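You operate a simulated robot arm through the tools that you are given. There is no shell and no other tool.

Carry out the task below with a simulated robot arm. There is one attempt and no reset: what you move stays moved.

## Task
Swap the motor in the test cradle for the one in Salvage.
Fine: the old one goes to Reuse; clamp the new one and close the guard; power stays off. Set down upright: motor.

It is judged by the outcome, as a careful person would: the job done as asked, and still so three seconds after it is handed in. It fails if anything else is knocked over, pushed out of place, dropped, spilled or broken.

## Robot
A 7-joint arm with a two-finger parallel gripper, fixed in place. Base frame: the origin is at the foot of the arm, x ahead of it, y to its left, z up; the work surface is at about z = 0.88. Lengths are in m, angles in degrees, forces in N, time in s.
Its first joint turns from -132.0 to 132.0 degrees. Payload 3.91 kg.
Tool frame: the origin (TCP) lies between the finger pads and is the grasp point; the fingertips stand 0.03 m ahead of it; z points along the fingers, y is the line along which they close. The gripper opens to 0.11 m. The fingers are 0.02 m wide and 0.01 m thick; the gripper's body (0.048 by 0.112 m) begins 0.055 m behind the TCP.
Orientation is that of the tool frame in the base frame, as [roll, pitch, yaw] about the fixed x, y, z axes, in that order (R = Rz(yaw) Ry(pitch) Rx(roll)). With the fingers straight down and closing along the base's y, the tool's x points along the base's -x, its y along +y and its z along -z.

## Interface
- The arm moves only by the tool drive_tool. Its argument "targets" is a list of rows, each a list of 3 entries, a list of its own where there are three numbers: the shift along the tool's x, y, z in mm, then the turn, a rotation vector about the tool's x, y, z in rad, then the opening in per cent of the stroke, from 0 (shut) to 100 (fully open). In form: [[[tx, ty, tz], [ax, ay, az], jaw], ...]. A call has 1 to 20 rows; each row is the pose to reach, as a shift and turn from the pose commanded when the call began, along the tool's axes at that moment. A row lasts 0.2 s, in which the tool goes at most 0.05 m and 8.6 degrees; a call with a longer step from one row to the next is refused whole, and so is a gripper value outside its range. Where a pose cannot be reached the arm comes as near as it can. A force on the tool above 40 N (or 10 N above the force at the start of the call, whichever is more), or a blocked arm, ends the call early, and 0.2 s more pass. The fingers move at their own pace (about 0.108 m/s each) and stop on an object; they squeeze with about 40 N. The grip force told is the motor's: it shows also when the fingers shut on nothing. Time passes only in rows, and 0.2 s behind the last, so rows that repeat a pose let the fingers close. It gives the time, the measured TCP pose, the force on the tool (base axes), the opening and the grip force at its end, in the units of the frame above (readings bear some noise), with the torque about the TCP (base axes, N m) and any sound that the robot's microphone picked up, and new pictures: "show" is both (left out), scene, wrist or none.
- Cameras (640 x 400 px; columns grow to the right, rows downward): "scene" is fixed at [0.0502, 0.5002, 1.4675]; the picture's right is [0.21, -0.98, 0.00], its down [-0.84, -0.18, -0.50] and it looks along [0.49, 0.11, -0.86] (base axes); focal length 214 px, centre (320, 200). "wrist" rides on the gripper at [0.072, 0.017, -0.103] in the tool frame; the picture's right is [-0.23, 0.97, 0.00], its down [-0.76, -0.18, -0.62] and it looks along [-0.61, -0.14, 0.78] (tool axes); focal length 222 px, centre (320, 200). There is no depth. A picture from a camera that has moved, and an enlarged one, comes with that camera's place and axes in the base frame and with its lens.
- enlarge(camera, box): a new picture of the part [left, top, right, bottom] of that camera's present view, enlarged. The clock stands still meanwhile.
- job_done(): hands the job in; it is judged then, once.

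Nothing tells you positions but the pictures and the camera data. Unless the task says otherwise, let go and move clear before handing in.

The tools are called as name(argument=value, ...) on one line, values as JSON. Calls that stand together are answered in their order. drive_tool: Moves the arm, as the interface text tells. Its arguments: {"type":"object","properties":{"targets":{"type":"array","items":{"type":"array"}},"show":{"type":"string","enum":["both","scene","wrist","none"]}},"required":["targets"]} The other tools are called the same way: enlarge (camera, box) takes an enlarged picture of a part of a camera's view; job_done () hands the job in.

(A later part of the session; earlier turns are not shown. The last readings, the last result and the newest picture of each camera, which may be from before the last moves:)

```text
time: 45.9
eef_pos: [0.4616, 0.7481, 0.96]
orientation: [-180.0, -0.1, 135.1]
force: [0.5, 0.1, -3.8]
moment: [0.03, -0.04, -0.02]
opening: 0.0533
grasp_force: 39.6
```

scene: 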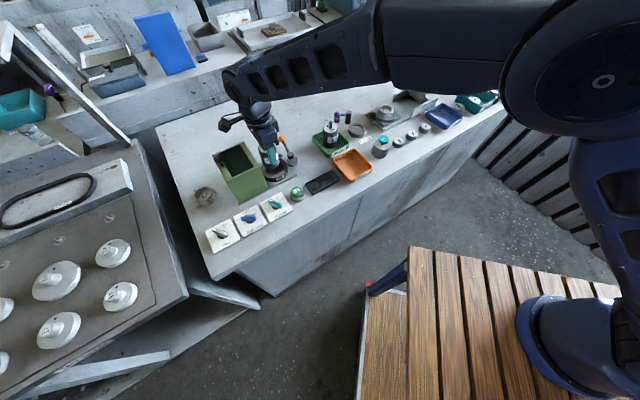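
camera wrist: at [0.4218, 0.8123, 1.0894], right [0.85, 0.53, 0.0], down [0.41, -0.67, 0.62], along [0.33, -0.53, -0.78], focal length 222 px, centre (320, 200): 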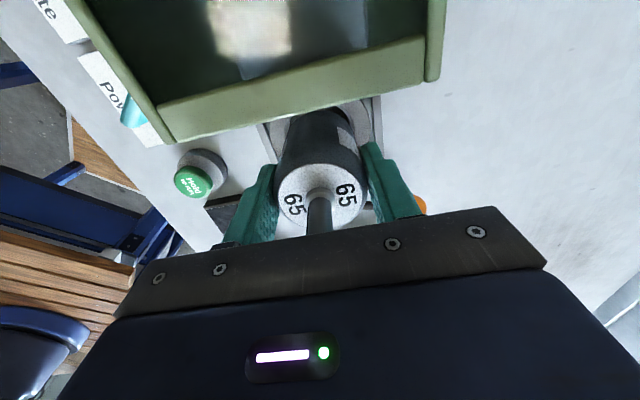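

drive_tool(targets=[[[0, 0, 1.5], [0, 0, 0], 5], [[0, 0, 3], [0, 0, 0], 5]], show="none")

```text
time: 46.5
eef_pos: [0.4628, 0.7488, 0.9557]
orientation: [180.0, -0.1, 135.1]
force: [0.4, 0.3, -4.3]
moment: [0.02, -0.01, 0.0]
opening: 0.0533
grasp_force: 40.3
```

It is entering the seat freely. Continuing down.

drive_tool(targets=[[[0, 0, 1.5], [0, 0, 0], 5], [[0, 0, 3], [0, 0, 0], 5]], show="none")

```text
time: 47.1
eef_pos: [0.4617, 0.7485, 0.9539]
orientation: [-180.0, -0.1, 135.1]
force: [-0.9, -0.2, -3.6]
moment: [0.01, 0.01, -0.01]
opening: 0.0535
grasp_force: 40.5
```

drive_tool(targets=[[[0, 0, 1.5], [0, 0, 0], 5], [[0, 0, 3], [0, 0, 0], 5]], show="none")

```text
time: 47.7
eef_pos: [0.4611, 0.7482, 0.9499]
orientation: [-179.9, -0.1, 135.1]
force: [-0.1, 0.3, -4.6]
moment: [-0.02, 0.03, -0.01]
opening: 0.0535
grasp_force: 39.9
```

drive_tool(targets=[[[0, 0, 1.5], [0, 0, 0], 5], [[0, 0, 3], [0, 0, 0], 5]], show="none")

```text
time: 48.3
eef_pos: [0.4628, 0.7488, 0.9493]
orientation: [179.8, -0.2, 135.1]
force: [-1.4, -7.4, 23.5]
moment: [-1.07, 0.35, -0.02]
opening: 0.0539
grasp_force: 40.0
```

Firm contact now at the depth where the previous motor sat. Let me check the pictures before releasing.

drive_tool(targets=[[[0, 0, -2], [0, 0, 0], 5]], show="both")

enlarge(camera="scene", box=[230, 120, 320, 200])

enlarge(camera="wrist", box=[220, 60, 420, 220])

```text
time: 48.7
eef_pos: [0.4626, 0.7478, 0.9502]
orientation: [179.8, -0.2, 135.1]
force: [1.5, 1.2, 17.9]
moment: [-0.35, 0.17, 0.03]
opening: 0.0534
grasp_force: 39.9
camera wrist: at [0.4231, 0.811, 1.0517], right [0.85, 0.53, 0.0], down [0.41, -0.67, 0.62], along [0.33, -0.53, -0.78], focal length 222 px, centre (320, 200)
```

scene: 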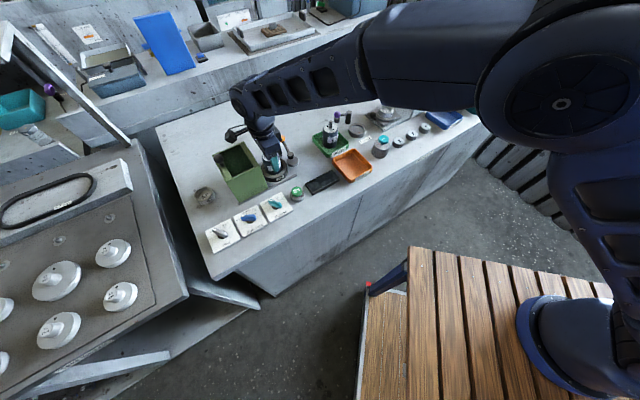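
wrist: 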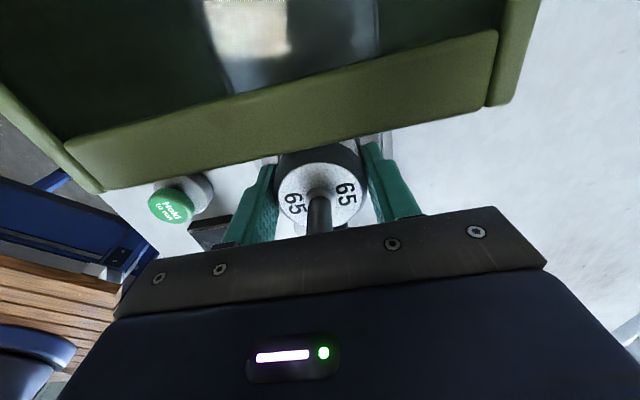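

```text
5.00 times, centred on (275, 160) of scene
camera zoom: at [0.0502, 0.5002, 1.4675], right [0.21, -0.98, 0.0], down [-0.84, -0.18, -0.5], along [0.49, 0.11, -0.86], focal length 1072 px, centre (545, 400)
```

zoom: 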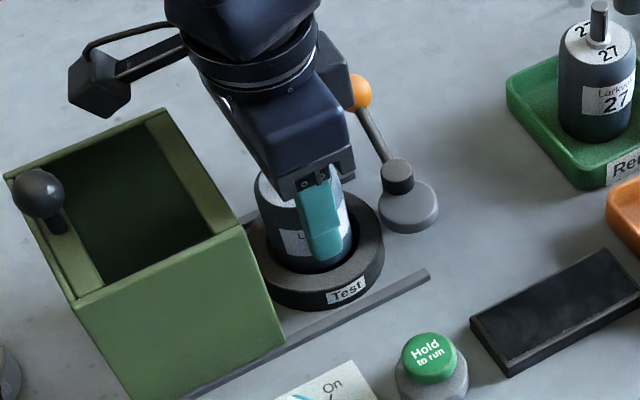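

```text
2.50 times, centred on (320, 140) of wrist
camera zoom: at [0.4231, 0.811, 1.0517], right [0.85, 0.53, 0.0], down [0.41, -0.67, 0.62], along [0.33, -0.53, -0.78], focal length 555 px, centre (320, 350)
```

zoom: 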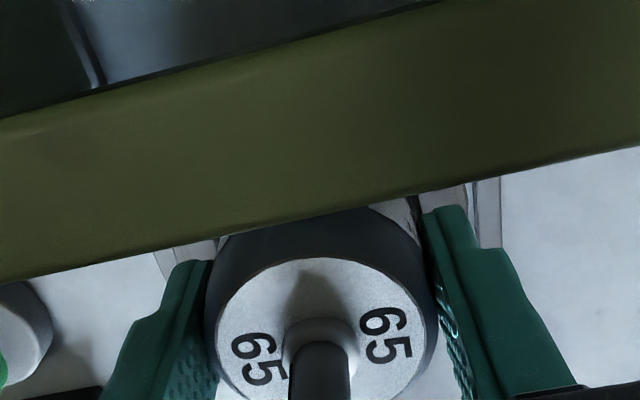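

The motor sits in the ring like the old one did. Releasing and rising straight up.

drive_tool(targets=[[[0, 0, -1.5], [0, 0, 0], 5], [[0, 0, -1.5], [0, 0, 0], 30], [[0, 0, -1.5], [0, 0, 0], 70], [[0, 0, -1.5], [0, 0, 0], 100], [[0, 0, -1.5], [0, 0, 0], 100]], show="both")

enlarge(camera="scene", box=[230, 120, 320, 200])

enlarge(camera="wrist", box=[220, 60, 420, 220])

```text
time: 49.9
eef_pos: [0.462, 0.7478, 0.9503]
orientation: [179.9, -0.1, 135.1]
force: [-0.4, 0.0, 0.5]
moment: [0.02, 0.0, 0.0]
opening: 0.1098
grasp_force: 0.1
camera wrist: at [0.4229, 0.8109, 1.0524], right [0.85, 0.53, 0.0], down [0.41, -0.67, 0.62], along [0.33, -0.53, -0.78], focal length 222 px, centre (320, 200)
```

scene: 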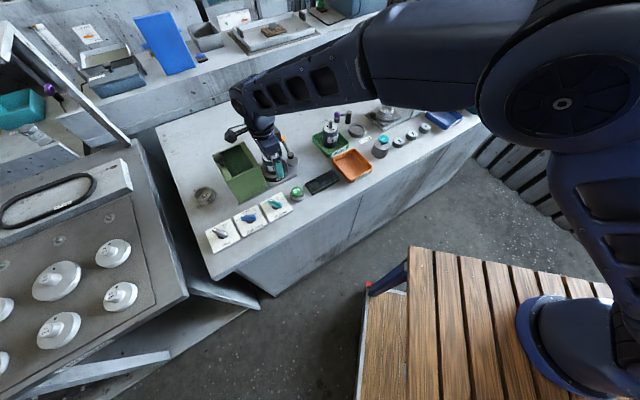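
wrist: 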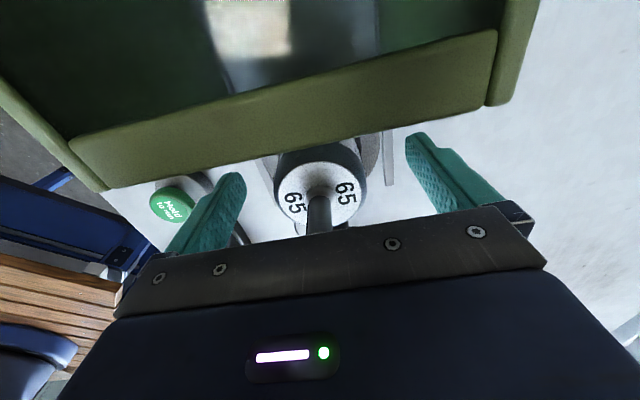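

```text
5.00 times, centred on (275, 160) of scene
camera zoom: at [0.0502, 0.5002, 1.4675], right [0.21, -0.98, 0.0], down [-0.84, -0.18, -0.5], along [0.49, 0.11, -0.86], focal length 1072 px, centre (545, 400)
```

zoom: 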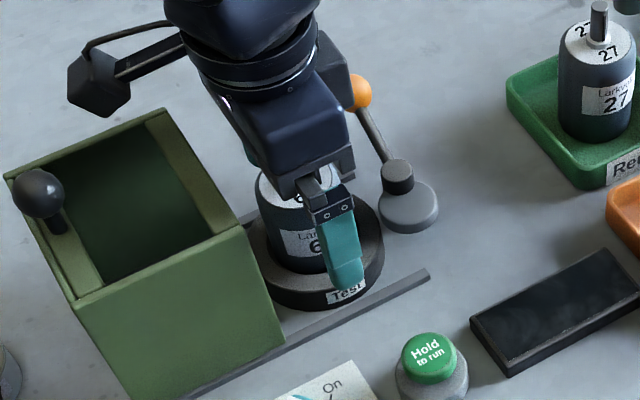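

```text
2.50 times, centred on (320, 140) of wrist
camera zoom: at [0.4229, 0.8109, 1.0524], right [0.85, 0.53, 0.0], down [0.41, -0.67, 0.62], along [0.33, -0.53, -0.78], focal length 555 px, centre (320, 350)
```

zoom: 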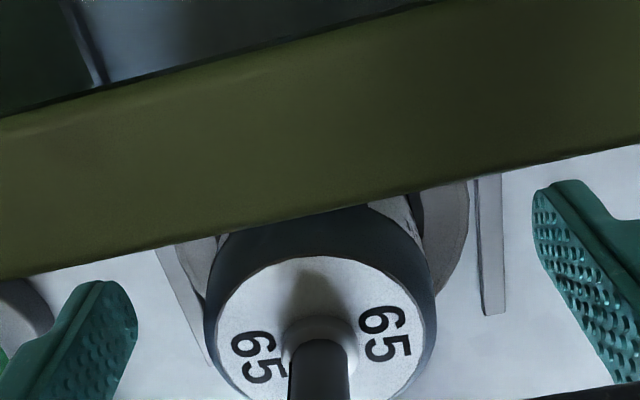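

drive_tool(targets=[[[0, 0, -30], [0, 0, 0], 100], [[0, 0, -65], [0, 0, 0], 100], [[0, 0, -110], [0, 0, 0], 100], [[0, 0, -135], [0, 0, 0], 80]], show="both")

enlarge(camera="scene", box=[230, 120, 320, 200])

enlarge(camera="wrist", box=[220, 60, 420, 220])

```text
time: 50.9
eef_pos: [0.462, 0.7492, 1.0849]
orientation: [180.0, -0.1, 135.1]
force: [-0.4, 0.3, -0.2]
moment: [0.02, 0.0, -0.02]
opening: 0.0879
grasp_force: 0.1
camera wrist: at [0.4228, 0.8107, 1.1869], right [0.85, 0.53, 0.0], down [0.41, -0.66, 0.62], along [0.33, -0.53, -0.78], focal length 222 px, centre (320, 200)
```

scene: 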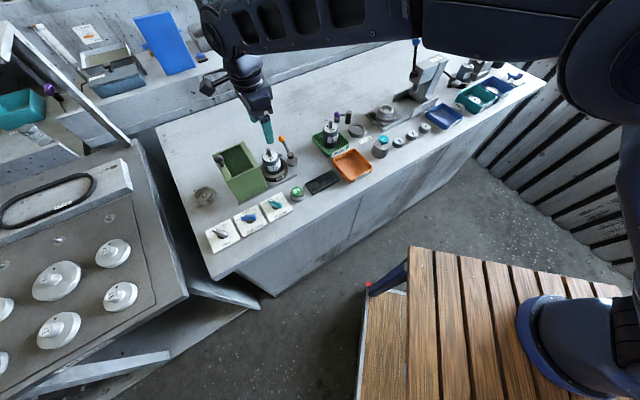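
wrist: 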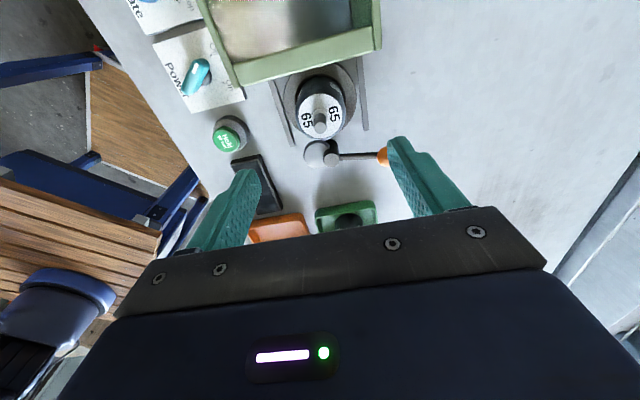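

```text
5.00 times, centred on (275, 160) of scene
camera zoom: at [0.0502, 0.5002, 1.4675], right [0.21, -0.98, 0.0], down [-0.84, -0.18, -0.5], along [0.49, 0.11, -0.86], focal length 1072 px, centre (545, 400)
```

zoom: 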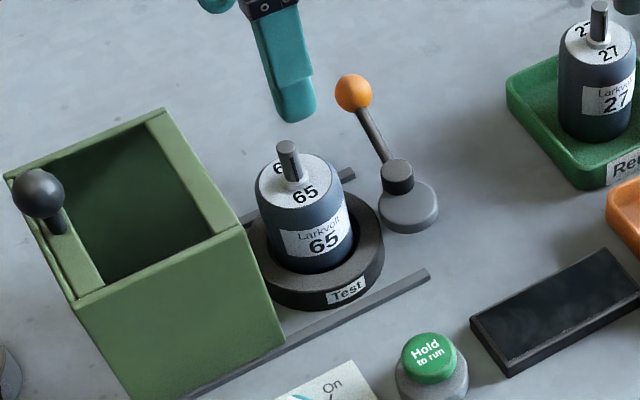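

```text
2.50 times, centred on (320, 140) of wrist
camera zoom: at [0.4228, 0.8107, 1.1869], right [0.85, 0.53, 0.0], down [0.41, -0.66, 0.62], along [0.33, -0.53, -0.78], focal length 555 px, centre (320, 350)
```

zoom: 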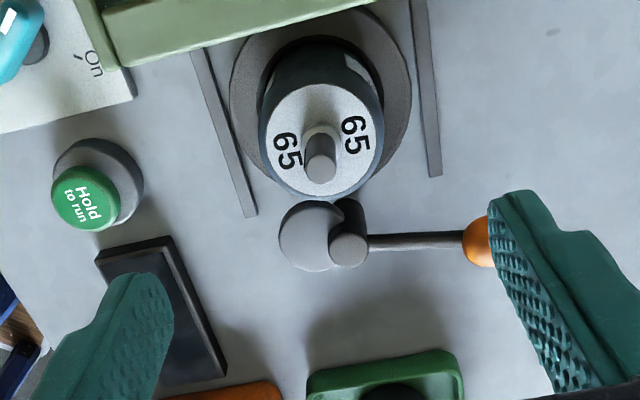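

Motor 65 is seated in the same position as the old one was. Now I'll go back above the lever ball (about 0.557, 0.745) with the tool turned to straddle it, to swing the clamp closed.

drive_tool(targets=[[[-7, 6.4, 0], [0, 0, -0.143], 80], [[-14, 12.8, 0], [0, 0, -0.286], 70], [[-21, 19.3, 0], [0, 0, -0.429], 60], [[-28, 25.7, 0], [0, 0, -0.572], 55], [[-35, 32.1, 0], [0, 0, -0.715], 55], [[-42, 38.6, 0], [0, 0, -0.858], 55], [[-49, 45, 0], [0, 0, -1.001], 55], [[-56, 51.4, 0], [0, 0, -1.144], 55], [[-63, 57.9, 0], [0, 0, -1.287], 55], [[-70, 64.3, 0], [0, 0, -1.43], 55], [[-70, 64.3, 0], [0, 0, -1.43], 55]], show="both")

enlarge(camera="wrist", box=[220, 30, 420, 190])

```text
time: 53.3
eef_pos: [0.5562, 0.744, 1.0859]
orientation: [179.8, 0.0, -142.9]
force: [-1.0, 0.2, 0.0]
moment: [0.02, -0.02, -0.02]
opening: 0.0606
grasp_force: 0.1
camera wrist: at [0.4891, 0.7135, 1.1876], right [-0.41, 0.91, 0.0], down [0.72, 0.32, 0.62], along [0.57, 0.26, -0.78], focal length 222 px, centre (320, 200)
```

scene: 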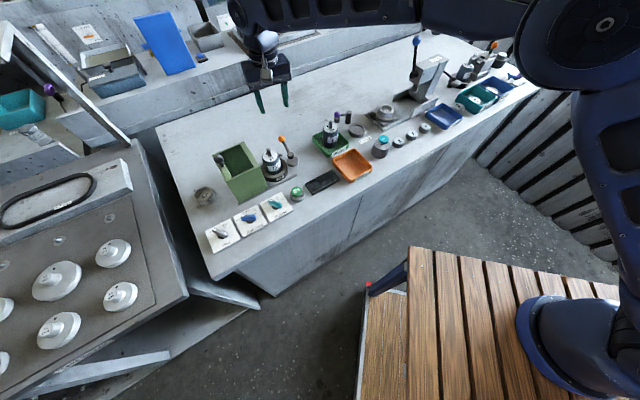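
wrist: 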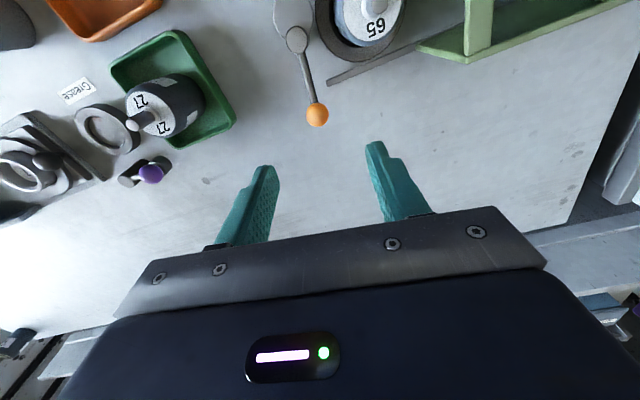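

```text
2.50 times, centred on (320, 110) of wrist
camera zoom: at [0.4891, 0.7135, 1.1876], right [-0.41, 0.91, 0.0], down [0.72, 0.32, 0.62], along [0.57, 0.26, -0.78], focal length 555 px, centre (320, 425)
```

zoom: 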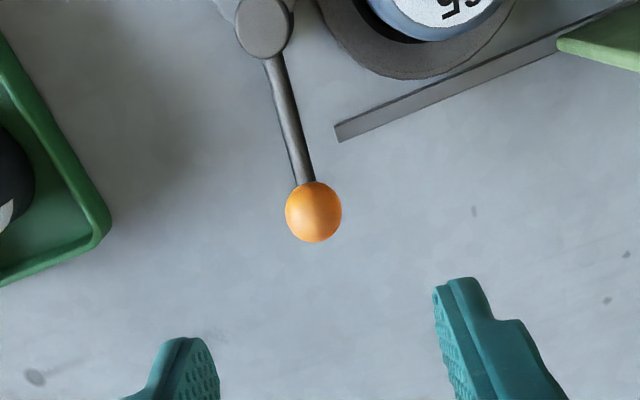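

The ball is within 4 mm of the tool axis. I'll correct, descend around it and narrow the fingers.

drive_tool(targets=[[[-2.5, -3.7, 40], [0, 0, 0], 55], [[-2.5, -3.7, 80], [0, 0, 0], 55], [[-2.5, -3.7, 110], [0, 0, 0], 55], [[-2.5, -3.7, 132], [0, 0, 0], 55], [[-2.5, -3.7, 132], [0, 0, 0], 40], [[-2.5, -3.7, 132], [0, 0, 0], 33]], show="both")

enlarge(camera="wrist", box=[220, 30, 420, 220])

```text
time: 54.7
eef_pos: [0.5604, 0.742, 0.9536]
orientation: [179.8, 0.0, -142.9]
force: [0.6, 0.1, -0.1]
moment: [0.02, -0.01, 0.03]
opening: 0.0364
grasp_force: 0.1
camera wrist: at [0.4928, 0.7123, 1.0556], right [-0.4, 0.91, 0.0], down [0.72, 0.31, 0.62], along [0.57, 0.25, -0.78], focal length 222 px, centre (320, 200)
```

scene: 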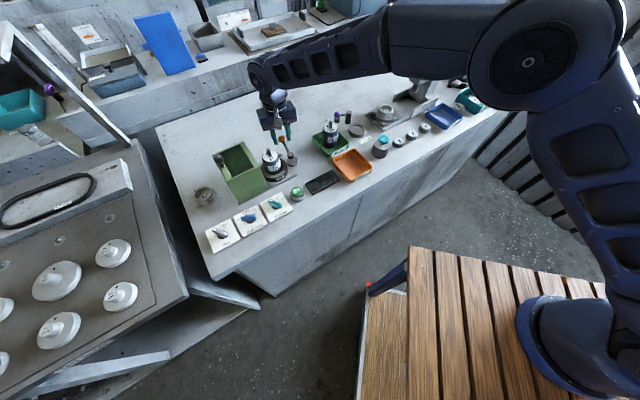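
wrist: 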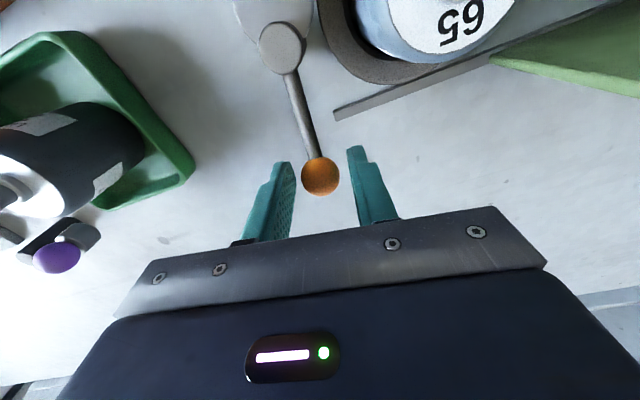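

```text
2.11 times, centred on (320, 125) of wrist
camera zoom: at [0.4928, 0.7123, 1.0556], right [-0.4, 0.91, 0.0], down [0.72, 0.31, 0.62], along [0.57, 0.25, -0.78], focal length 468 px, centre (320, 358)
```

zoom: 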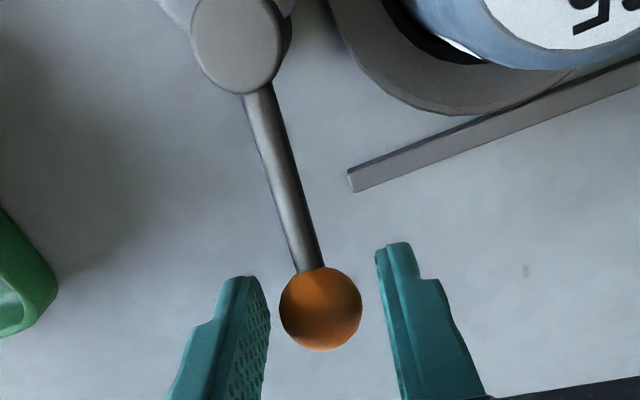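

The fingers straddle the ball. Now I'll swing the lever back toward its clamped position along the arc.

drive_tool(targets=[[[0.5, -8.2, 0], [0, 0, 0.12], 33], [[2, -16.2, 0], [0, 0, 0.24], 33], [[4.4, -24, 0], [0, 0, 0.36], 33], [[7.7, -31.5, 0], [0, 0, 0.48], 33], [[11.9, -38.5, 0], [0, 0, 0.6], 33], [[16.9, -44.9, 0], [0, 0, 0.72], 33], [[22.7, -50.7, 0], [0, 0, 0.84], 33], [[29, -55.8, 0], [0, 0, 0.96], 33]], show="both")

enlarge(camera="scene", box=[230, 110, 330, 200])

```text
time: 56.5
eef_pos: [0.5718, 0.6799, 0.9532]
orientation: [-180.0, -0.1, 161.9]
force: [0.3, 0.9, -0.3]
moment: [-0.01, -0.02, -0.01]
opening: 0.0362
grasp_force: 0.0
camera wrist: at [0.5083, 0.7186, 1.0553], right [0.52, 0.85, 0.0], down [0.67, -0.41, 0.62], along [0.53, -0.32, -0.78], focal length 222 px, centre (320, 200)
```

scene: 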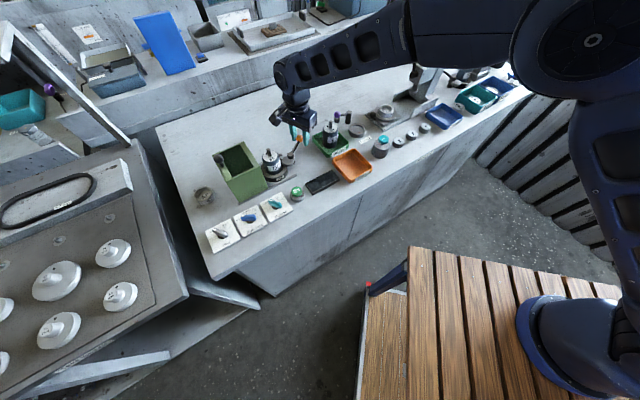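
wrist: 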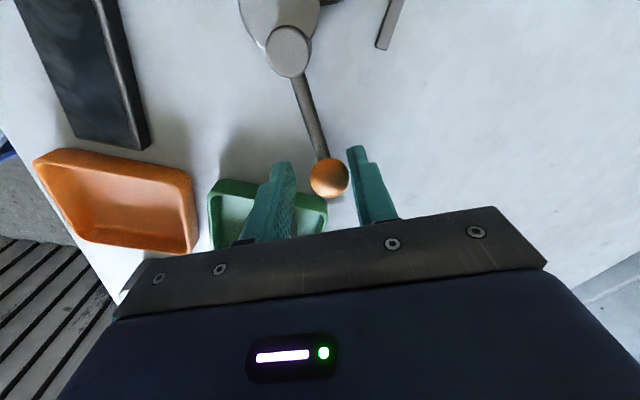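

```text
4.44 times, centred on (280, 155) of scene
camera zoom: at [0.0502, 0.5002, 1.4675], right [0.21, -0.98, 0.0], down [-0.84, -0.18, -0.5], along [0.49, 0.11, -0.86], focal length 953 px, centre (498, 400)
```

zoom: 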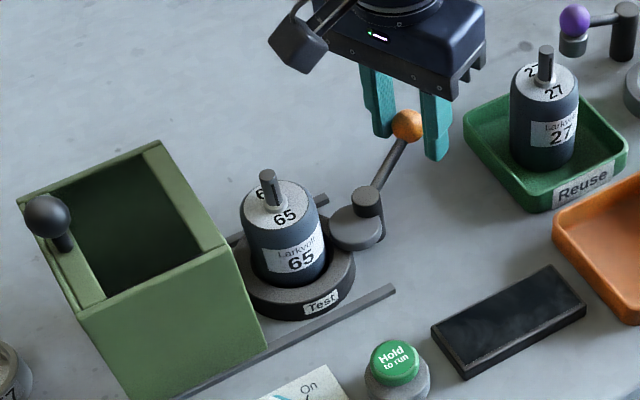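

The cam is turning back toward the motor. Continuing the swing in smaller steps until it is firmly clamped.

drive_tool(targets=[[[0.3, -5.4, 0], [0, 0, 0.08], 33], [[0.9, -10.8, 0], [0, 0, 0.16], 33], [[2, -16.2, 0], [0, 0, 0.24], 33], [[3.5, -21.4, 0], [0, 0, 0.32], 33]], show="both")

enlarge(camera="scene", box=[230, 110, 330, 200])

```text
time: 57.5
eef_pos: [0.5613, 0.6604, 0.954]
orientation: [179.9, -0.2, 143.6]
force: [0.0, -0.3, 0.5]
moment: [0.07, -0.01, 0.01]
opening: 0.0362
grasp_force: 0.1
camera wrist: at [0.5134, 0.7178, 1.055], right [0.76, 0.65, 0.0], down [0.51, -0.6, 0.62], along [0.4, -0.47, -0.78], focal length 222 px, centre (320, 200)
```

scene: 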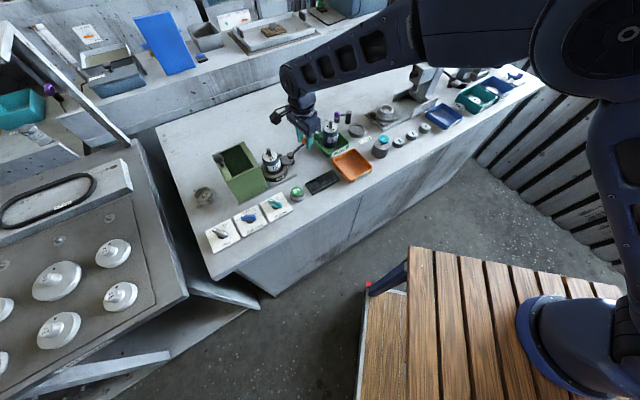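
wrist: 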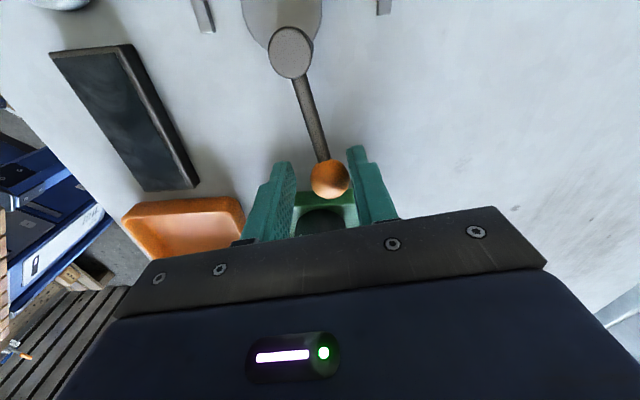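

```text
4.44 times, centred on (280, 155) of scene
camera zoom: at [0.0502, 0.5002, 1.4675], right [0.21, -0.98, 0.0], down [-0.84, -0.18, -0.5], along [0.49, 0.11, -0.86], focal length 953 px, centre (498, 400)
```

zoom: 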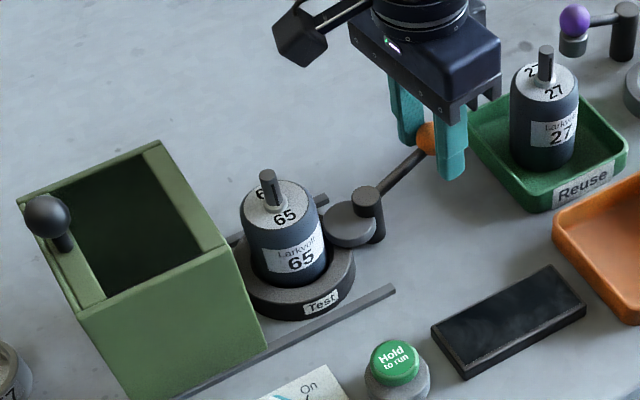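

Still a few degrees short of the original clamped position. Continuing gently.

drive_tool(targets=[[[0.05, -2.7, 0], [0, 0, 0.04], 33], [[0.2, -5.4, 0], [0, 0, 0.08], 33], [[0.5, -8.2, 0], [0, 0, 0.12], 33], [[0.9, -10.8, 0], [0, 0, 0.16], 33]], show="both")

enlarge(camera="scene", box=[230, 110, 330, 200])

```text
time: 58.5
eef_pos: [0.5554, 0.6533, 0.9532]
orientation: [179.9, -0.2, 134.5]
force: [2.4, 5.6, -0.7]
moment: [0.12, 0.0, 0.09]
opening: 0.0393
grasp_force: 2.8
camera wrist: at [0.5162, 0.7166, 1.0558], right [0.85, 0.52, 0.0], down [0.41, -0.67, 0.62], along [0.32, -0.53, -0.78], focal length 222 px, centre (320, 200)
```

scene: 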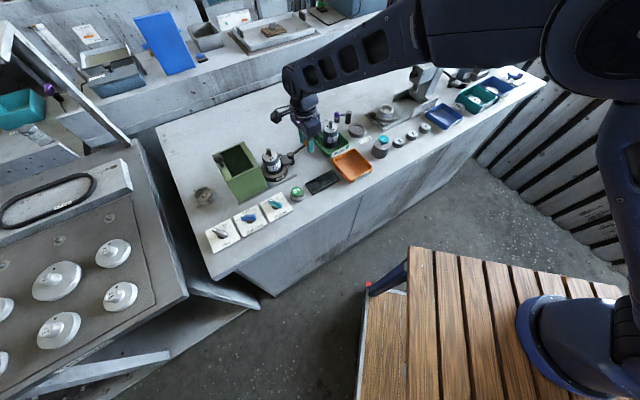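
wrist: 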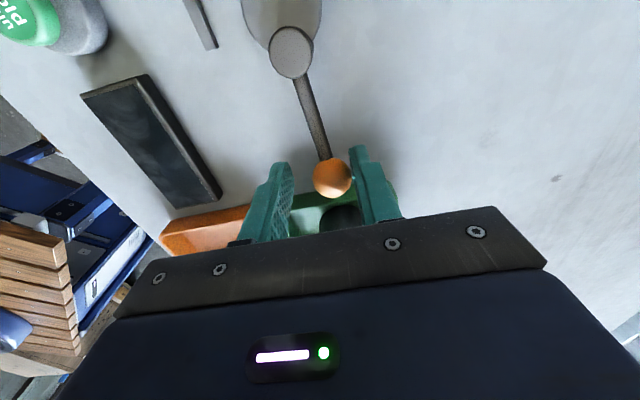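

```text
4.44 times, centred on (280, 155) of scene
camera zoom: at [0.0502, 0.5002, 1.4675], right [0.21, -0.98, 0.0], down [-0.84, -0.18, -0.5], along [0.49, 0.11, -0.86], focal length 953 px, centre (498, 400)
```

zoom: 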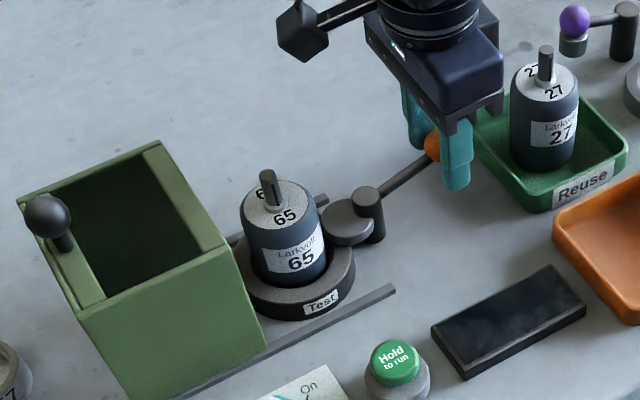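

The lever is back at its original clamped position and meeting resistance. I'll press slightly more to make sure it is firmly clamped.

drive_tool(targets=[[[0, -1.5, 0], [0, 0, 0.02], 30], [[0.1, -3, 0], [0, 0, 0.04], 30], [[0.2, -4, 0], [0, 0, 0.06], 30], [[0.2, -5, 0], [0, 0, 0.06], 30]], show="wrist")

```text
time: 59.5
eef_pos: [0.5509, 0.6508, 0.9547]
orientation: [180.0, -0.1, 131.1]
force: [15.9, 25.9, 4.1]
moment: [0.54, -0.36, 0.36]
opening: 0.0472
grasp_force: 14.0
camera wrist: at [0.5166, 0.7161, 1.0557], right [0.88, 0.47, 0.0], down [0.37, -0.69, 0.62], along [0.29, -0.55, -0.78], focal length 222 px, centre (320, 200)
```

wrist: 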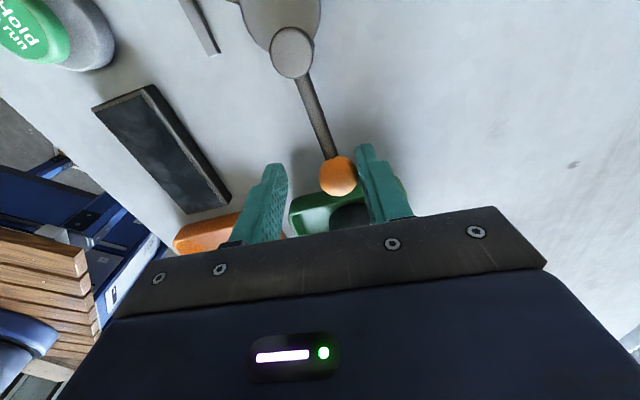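

The lever is firm against its stop (30 N, no more motion), so the motor is clamped. I'll back off so that the fingers don't touch the ball, open, and rise.

drive_tool(targets=[[[0, 5, 0], [0, 0, 0], 35], [[0, 11, 0], [0, 0, 0], 50], [[0, 11, 0], [0, 0, 0], 60], [[0, 11, -30], [0, 0, 0], 60], [[0, 11, -75], [0, 0, 0], 60], [[0, 11, -120], [0, 0, 0], 60]], show="both")

enlarge(camera="scene", box=[230, 110, 330, 200])

enlarge(camera="wrist", box=[220, 0, 420, 160])

```text
time: 60.9
eef_pos: [0.5583, 0.6564, 1.0721]
orientation: [-180.0, -0.1, 131.0]
force: [-0.2, 0.2, -0.1]
moment: [-0.04, 0.03, 0.0]
opening: 0.066
grasp_force: 0.1
camera wrist: at [0.5241, 0.7221, 1.1744], right [0.88, 0.47, 0.0], down [0.37, -0.69, 0.62], along [0.29, -0.55, -0.78], focal length 222 px, centre (320, 200)
```

scene: 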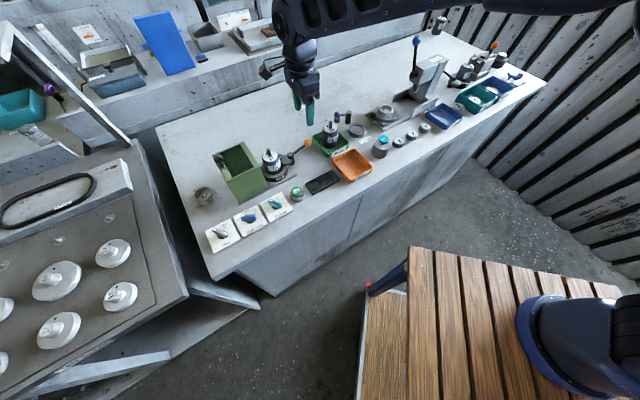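
wrist: 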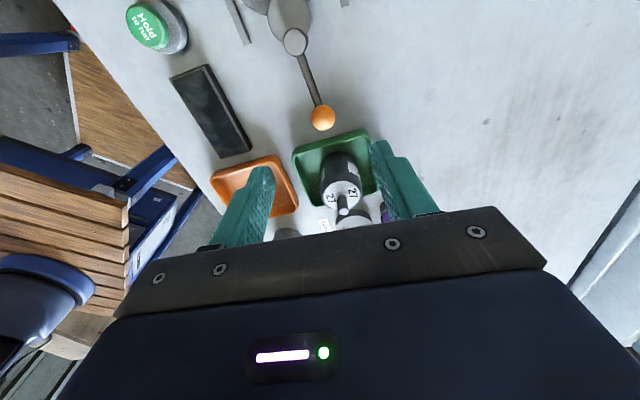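

```text
4.44 times, centred on (280, 155) of scene
camera zoom: at [0.0502, 0.5002, 1.4675], right [0.21, -0.98, 0.0], down [-0.84, -0.18, -0.5], along [0.49, 0.11, -0.86], focal length 953 px, centre (498, 400)
```

zoom: 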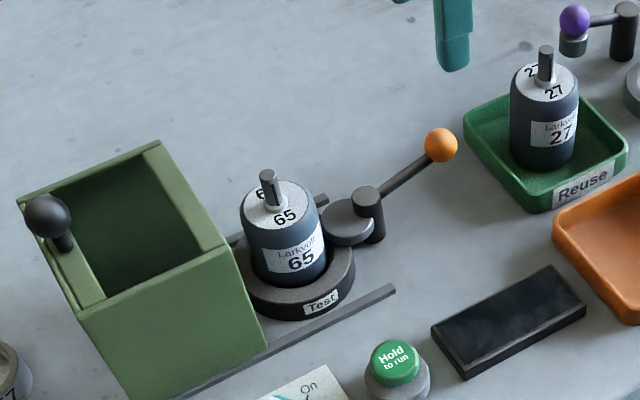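

```text
2.50 times, centred on (320, 80) of wrist
camera zoom: at [0.5241, 0.7221, 1.1744], right [0.88, 0.47, 0.0], down [0.37, -0.69, 0.62], along [0.29, -0.55, -0.78], focal length 555 px, centre (320, 500)
```

zoom: 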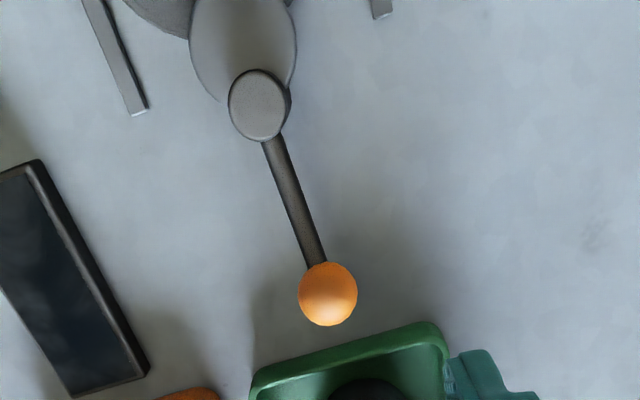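

The lever is exactly at its original clamped position and motor 65 stands upright. Next I'll go back above the guard's knob (about 0.364, 0.839) with the tool aligned to the rails to slide the guard closed.

drive_tool(targets=[[[10, -1, -30], [0, 0, -0.137], 60], [[30, -3, -60], [0, 0, -0.274], 60], [[54, -5, -60], [0, 0, -0.41], 60], [[78, -8, -60], [0, 0, -0.547], 60], [[102, -10, -60], [0, 0, -0.684], 60], [[126, -13, -60], [0, 0, -0.82], 60], [[150, -15, -60], [0, 0, -0.957], 60], [[174, -17, -60], [0, 0, -1.094], 60], [[198, -20, -60], [0, 0, -1.23], 60], [[222, -22, -60], [0, 0, -1.367], 60], [[246, -25, -60], [0, 0, -1.504], 60], [[265, -26.5, -60], [0, 0, -1.641], 60], [[265, -26.5, -60], [0, 0, -1.641], 60]], show="both")

enlarge(camera="wrist", box=[220, 60, 420, 220])

```text
time: 63.7
eef_pos: [0.3665, 0.8388, 1.1334]
orientation: [179.9, 0.1, -134.9]
force: [-0.1, -0.3, 0.0]
moment: [0.04, 0.01, 0.0]
opening: 0.066
grasp_force: 0.0
camera wrist: at [0.3027, 0.7996, 1.2355], right [-0.53, 0.85, 0.0], down [0.66, 0.41, 0.62], along [0.53, 0.33, -0.78], focal length 222 px, centre (320, 200)
```

scene: 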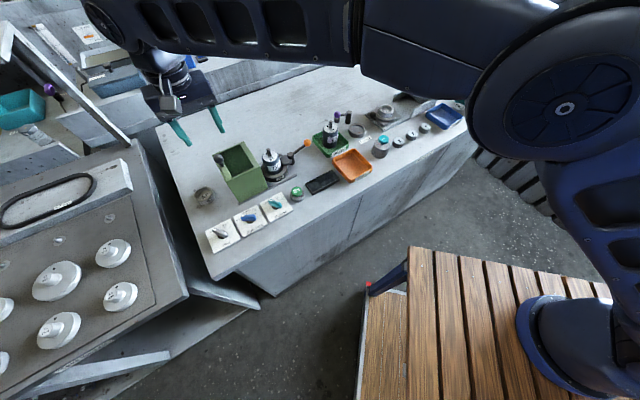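
wrist: 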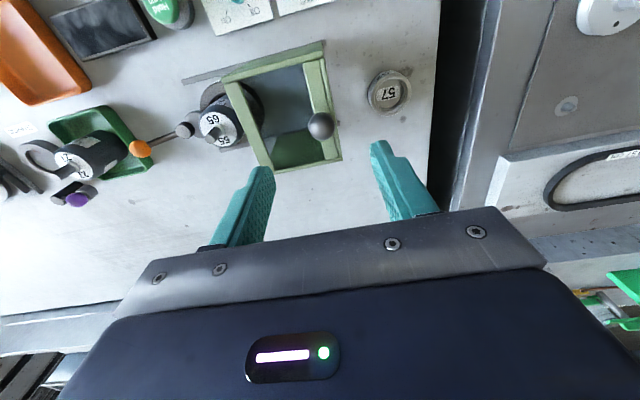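

```text
2.50 times, centred on (320, 140) of wrist
camera zoom: at [0.3027, 0.7996, 1.2355], right [-0.53, 0.85, 0.0], down [0.66, 0.41, 0.62], along [0.53, 0.33, -0.78], focal length 555 px, centre (320, 350)
```

zoom: 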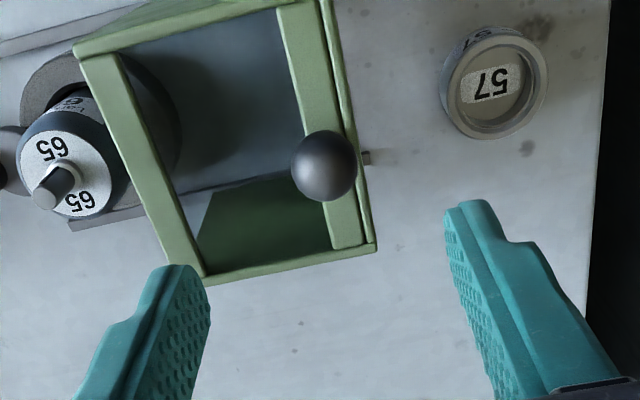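

Well aligned above the knob. Descending and gripping it.

drive_tool(targets=[[[0.5, 1.5, 40], [0, 0, 0], 60], [[0.5, 1.5, 75], [0, 0, 0], 60], [[0.5, 1.5, 89], [0, 0, 0], 60], [[0.5, 1.5, 89], [0, 0, 0], 40], [[0.5, 1.5, 89], [0, 0, 0], 10], [[0.5, 1.5, 89], [0, 0, 0], 0], [[0.5, 1.5, 89], [0, 0, 0], 0]], show="wrist")

```text
time: 65.3
eef_pos: [0.3635, 0.8408, 1.0436]
orientation: [179.9, 0.0, -134.9]
force: [3.5, -6.5, -2.5]
moment: [-0.02, -0.12, -0.01]
opening: 0.0253
grasp_force: 44.5
camera wrist: at [0.3009, 0.8001, 1.1461], right [-0.53, 0.85, 0.0], down [0.66, 0.41, 0.62], along [0.53, 0.33, -0.78], focal length 222 px, centre (320, 200)
```

wrist: 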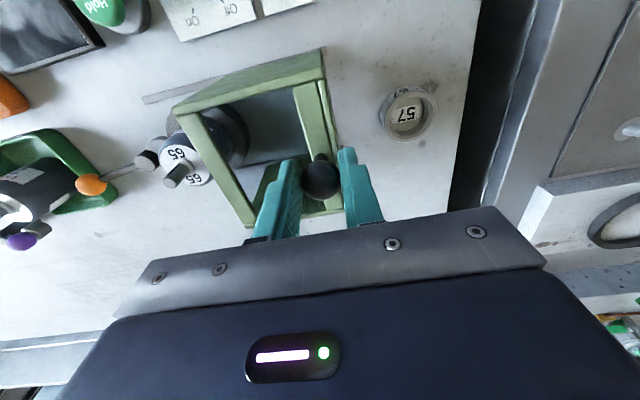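

Knob gripped. Sliding the guard closed along the rails in small steps.

drive_tool(targets=[[[0, -8, 0], [0, 0, 0], 0], [[0, -16, 0], [0, 0, 0], 0], [[0, -24, 0], [0, 0, 0], 0], [[0, -32, 0], [0, 0, 0], 0]], show="scene")

```text
time: 66.3
eef_pos: [0.3848, 0.817, 1.0452]
orientation: [179.9, 0.0, -135.0]
force: [0.2, 0.4, -1.1]
moment: [-0.24, 0.2, -0.04]
opening: 0.0254
grasp_force: 44.7
```

scene: 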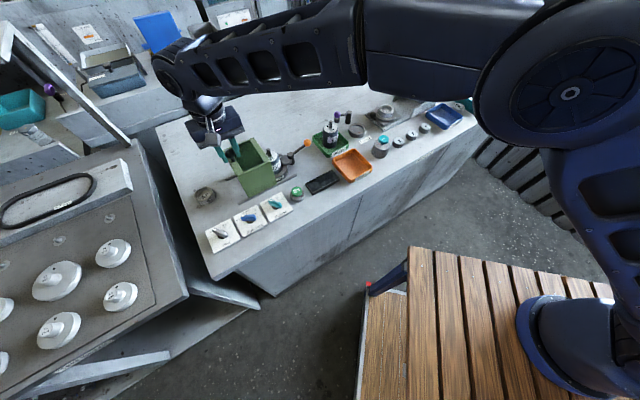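

drive_tool(targets=[[[0, -8, 0], [0, 0, 0], 0], [[0, -16, 0], [0, 0, 0], 0], [[0, -24, 0], [0, 0, 0], 0], [[0, -32, 0], [0, 0, 0], 0]], show="both")

enlarge(camera="scene", box=[230, 110, 330, 200])

```text
time: 67.3
eef_pos: [0.4105, 0.7949, 1.0448]
orientation: [179.9, 0.1, -134.9]
force: [-2.8, -3.1, -6.1]
moment: [-0.36, 0.31, -0.15]
opening: 0.0252
grasp_force: 45.3
camera wrist: at [0.3462, 0.7549, 1.1462], right [-0.53, 0.85, 0.0], down [0.66, 0.41, 0.62], along [0.53, 0.33, -0.78], focal length 222 px, centre (320, 200)
```

scene: 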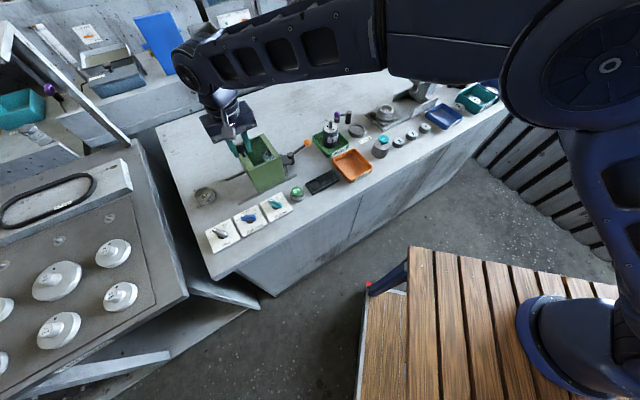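
wrist: 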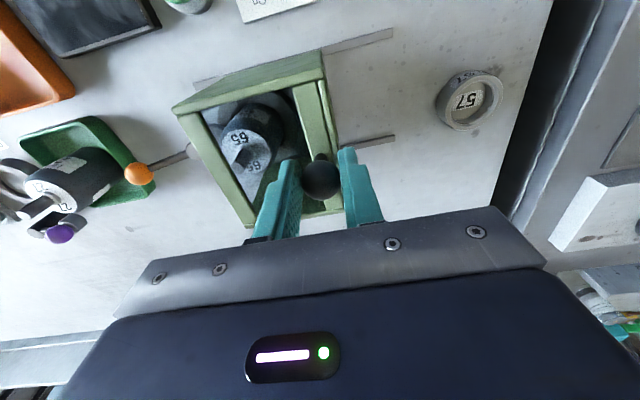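

```text
4.44 times, centred on (280, 155) of scene
camera zoom: at [0.0502, 0.5002, 1.4675], right [0.21, -0.98, 0.0], down [-0.84, -0.18, -0.5], along [0.49, 0.11, -0.86], focal length 953 px, centre (498, 400)
```

zoom: 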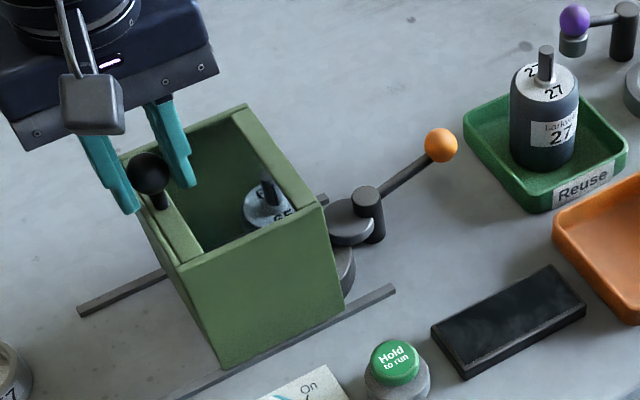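

About 33 mm remain. Continuing to the closed end.

drive_tool(targets=[[[-0.3, -8, 0.7], [0, 0, 0], 0], [[-0.3, -16, 0.7], [0, 0, 0], 0], [[-0.3, -24, 0.7], [0, 0, 0], 0], [[-0.3, -30, 0.7], [0, 0, 0], 0], [[-0.3, -33, 0.7], [0, 0, 0], 0]], show="both")

enlarge(camera="scene", box=[230, 110, 330, 200])

```text
time: 68.5
eef_pos: [0.4334, 0.7714, 1.0441]
orientation: [180.0, 0.1, -134.9]
force: [-11.6, -13.4, 1.3]
moment: [-0.44, 0.47, -0.02]
opening: 0.0254
grasp_force: 44.7
camera wrist: at [0.3693, 0.7317, 1.1461], right [-0.53, 0.85, 0.0], down [0.66, 0.41, 0.62], along [0.53, 0.33, -0.78], focal length 222 px, centre (320, 200)
```

scene: 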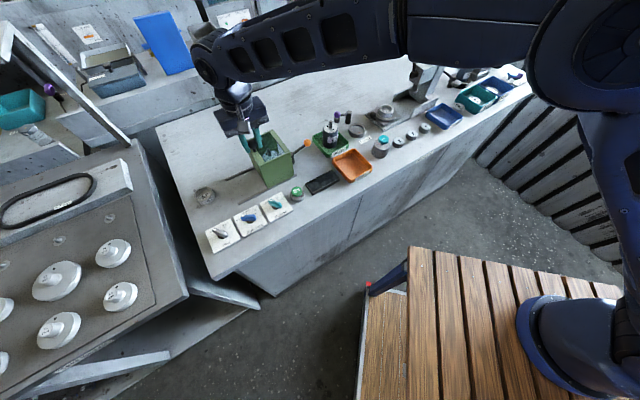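
wrist: 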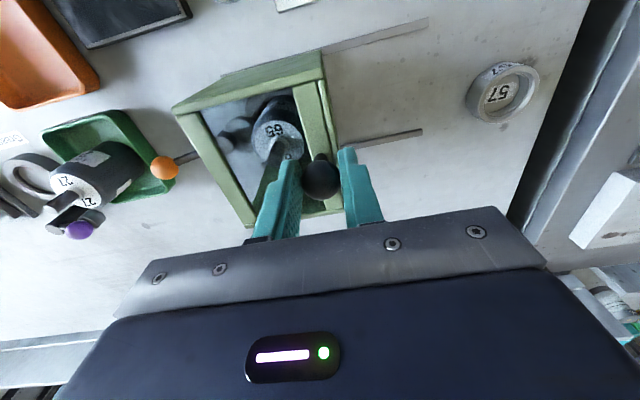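

```text
4.44 times, centred on (280, 155) of scene
camera zoom: at [0.0502, 0.5002, 1.4675], right [0.21, -0.98, 0.0], down [-0.84, -0.18, -0.5], along [0.49, 0.11, -0.86], focal length 953 px, centre (498, 400)
```

zoom: 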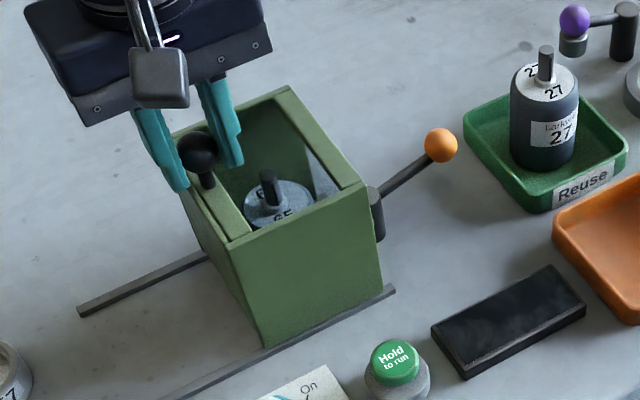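

Comparing with the first picture, the guard seems about 3 mm short of its original closed position, with some sideways load. I'll relieve the side load and push the last few millimetres to the stop.

drive_tool(targets=[[[1.3, -1, 0], [0, 0, 0], 0], [[1.3, -3, 0], [0, 0, 0], 0], [[1.3, -5, 0], [0, 0, 0], 0], [[1.3, -7, 0], [0, 0, 0], 0]], show="both")

enlarge(camera="scene", box=[230, 110, 330, 210])

```text
time: 69.6
eef_pos: [0.4346, 0.7683, 1.0455]
orientation: [179.5, 0.3, -134.7]
force: [2.0, 12.4, -8.6]
moment: [0.52, -0.31, -0.04]
opening: 0.0256
grasp_force: 45.0
stopped in row 4: the force on the tool passed its limit at 42 N (the readings are from after the stop); the commanded pose is now the measured one
camera wrist: at [0.3719, 0.7283, 1.1459], right [-0.53, 0.85, 0.01], down [0.66, 0.41, 0.63], along [0.53, 0.34, -0.78], focal length 222 px, centre (320, 200)
```

scene: 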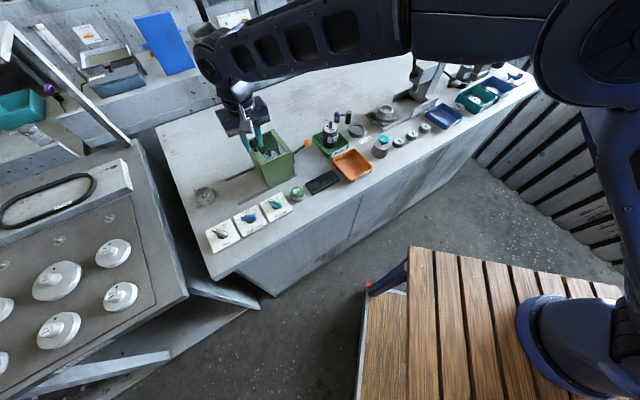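
wrist: 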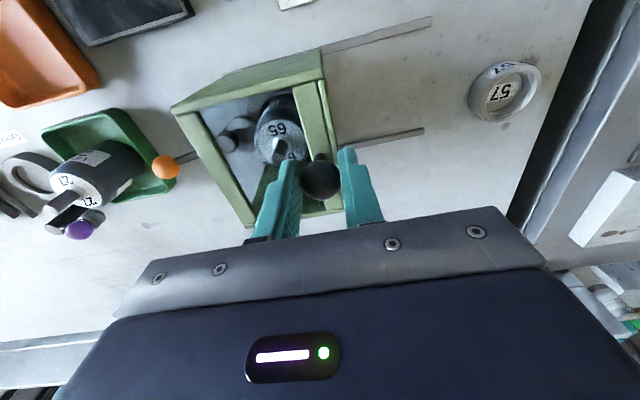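

```text
4.00 times, centred on (280, 160) of scene
camera zoom: at [0.0502, 0.5002, 1.4675], right [0.21, -0.98, 0.0], down [-0.84, -0.18, -0.5], along [0.49, 0.11, -0.86], focal length 858 px, centre (480, 360)
```

zoom: 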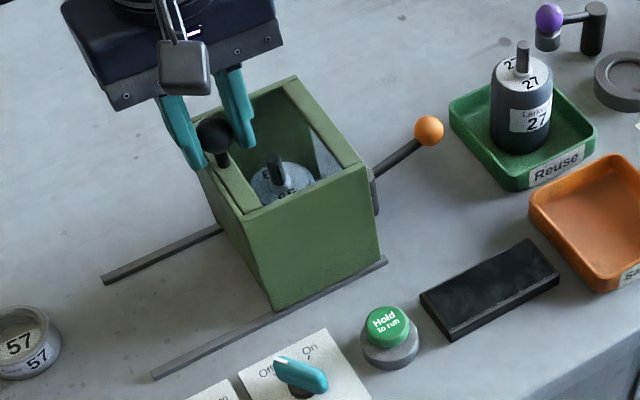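

The guard hit its closed stop and matches its original position. Releasing the knob and rising straight up.

drive_tool(targets=[[[0, 0, 0], [0, 0, 0], 30], [[0, 0, 0], [0, 0, 0], 60], [[0, 0, 0], [0, 0, 0], 60], [[0, 0, -40], [0, 0, 0], 60], [[0, 0, -85], [0, 0, 0], 60], [[0, 0, -130], [0, 0, 0], 60]], show="both")

enlarge(camera="scene", box=[230, 110, 330, 210])

enlarge(camera="wrist", box=[180, 40, 420, 200])

```text
time: 71.0
eef_pos: [0.4358, 0.7667, 1.1775]
orientation: [179.6, 0.2, -134.8]
force: [-1.2, 1.2, -0.3]
moment: [-0.04, 0.02, -0.02]
opening: 0.0658
grasp_force: 0.0
camera wrist: at [0.3729, 0.7262, 1.2772], right [-0.53, 0.85, 0.01], down [0.66, 0.41, 0.63], along [0.53, 0.34, -0.78], focal length 222 px, centre (320, 200)
```

scene: 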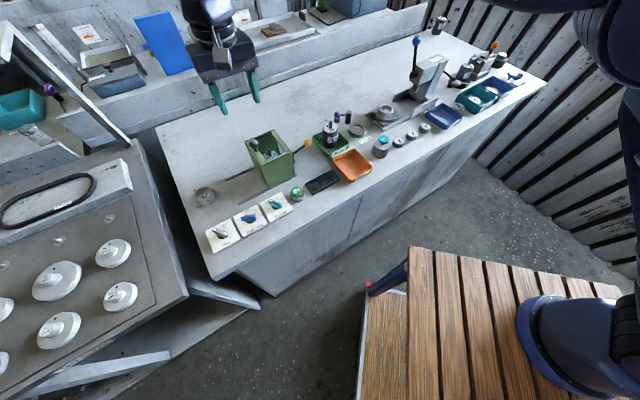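
wrist: 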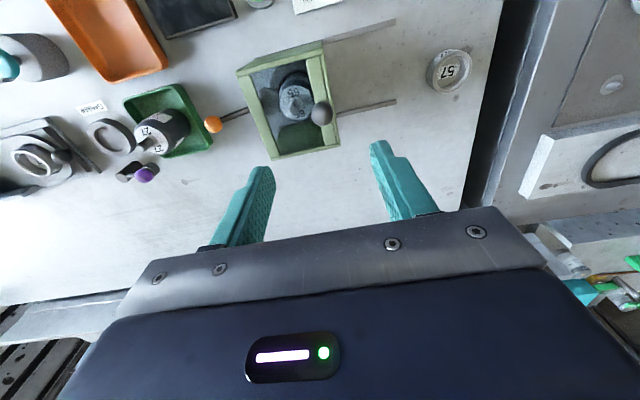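

```text
4.00 times, centred on (280, 160) of scene
camera zoom: at [0.0502, 0.5002, 1.4675], right [0.21, -0.98, 0.0], down [-0.84, -0.18, -0.5], along [0.49, 0.11, -0.86], focal length 858 px, centre (480, 360)
```

zoom: 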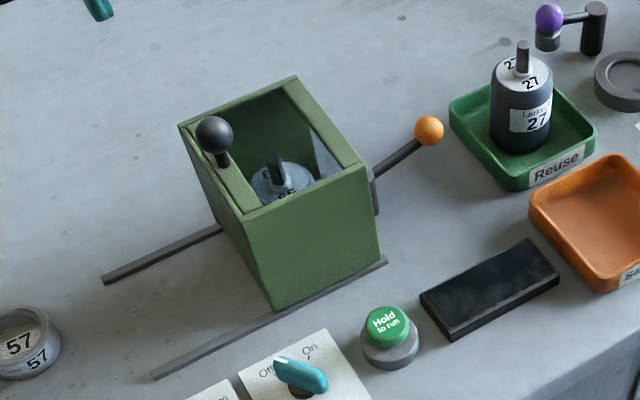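

```text
2.50 times, centred on (300, 120) of wrist
camera zoom: at [0.3729, 0.7262, 1.2772], right [-0.53, 0.85, 0.01], down [0.66, 0.41, 0.63], along [0.53, 0.34, -0.78], focal length 555 px, centre (370, 400)
```

zoom: 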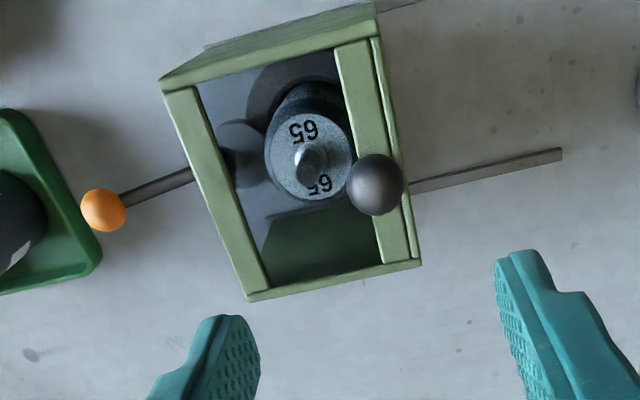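

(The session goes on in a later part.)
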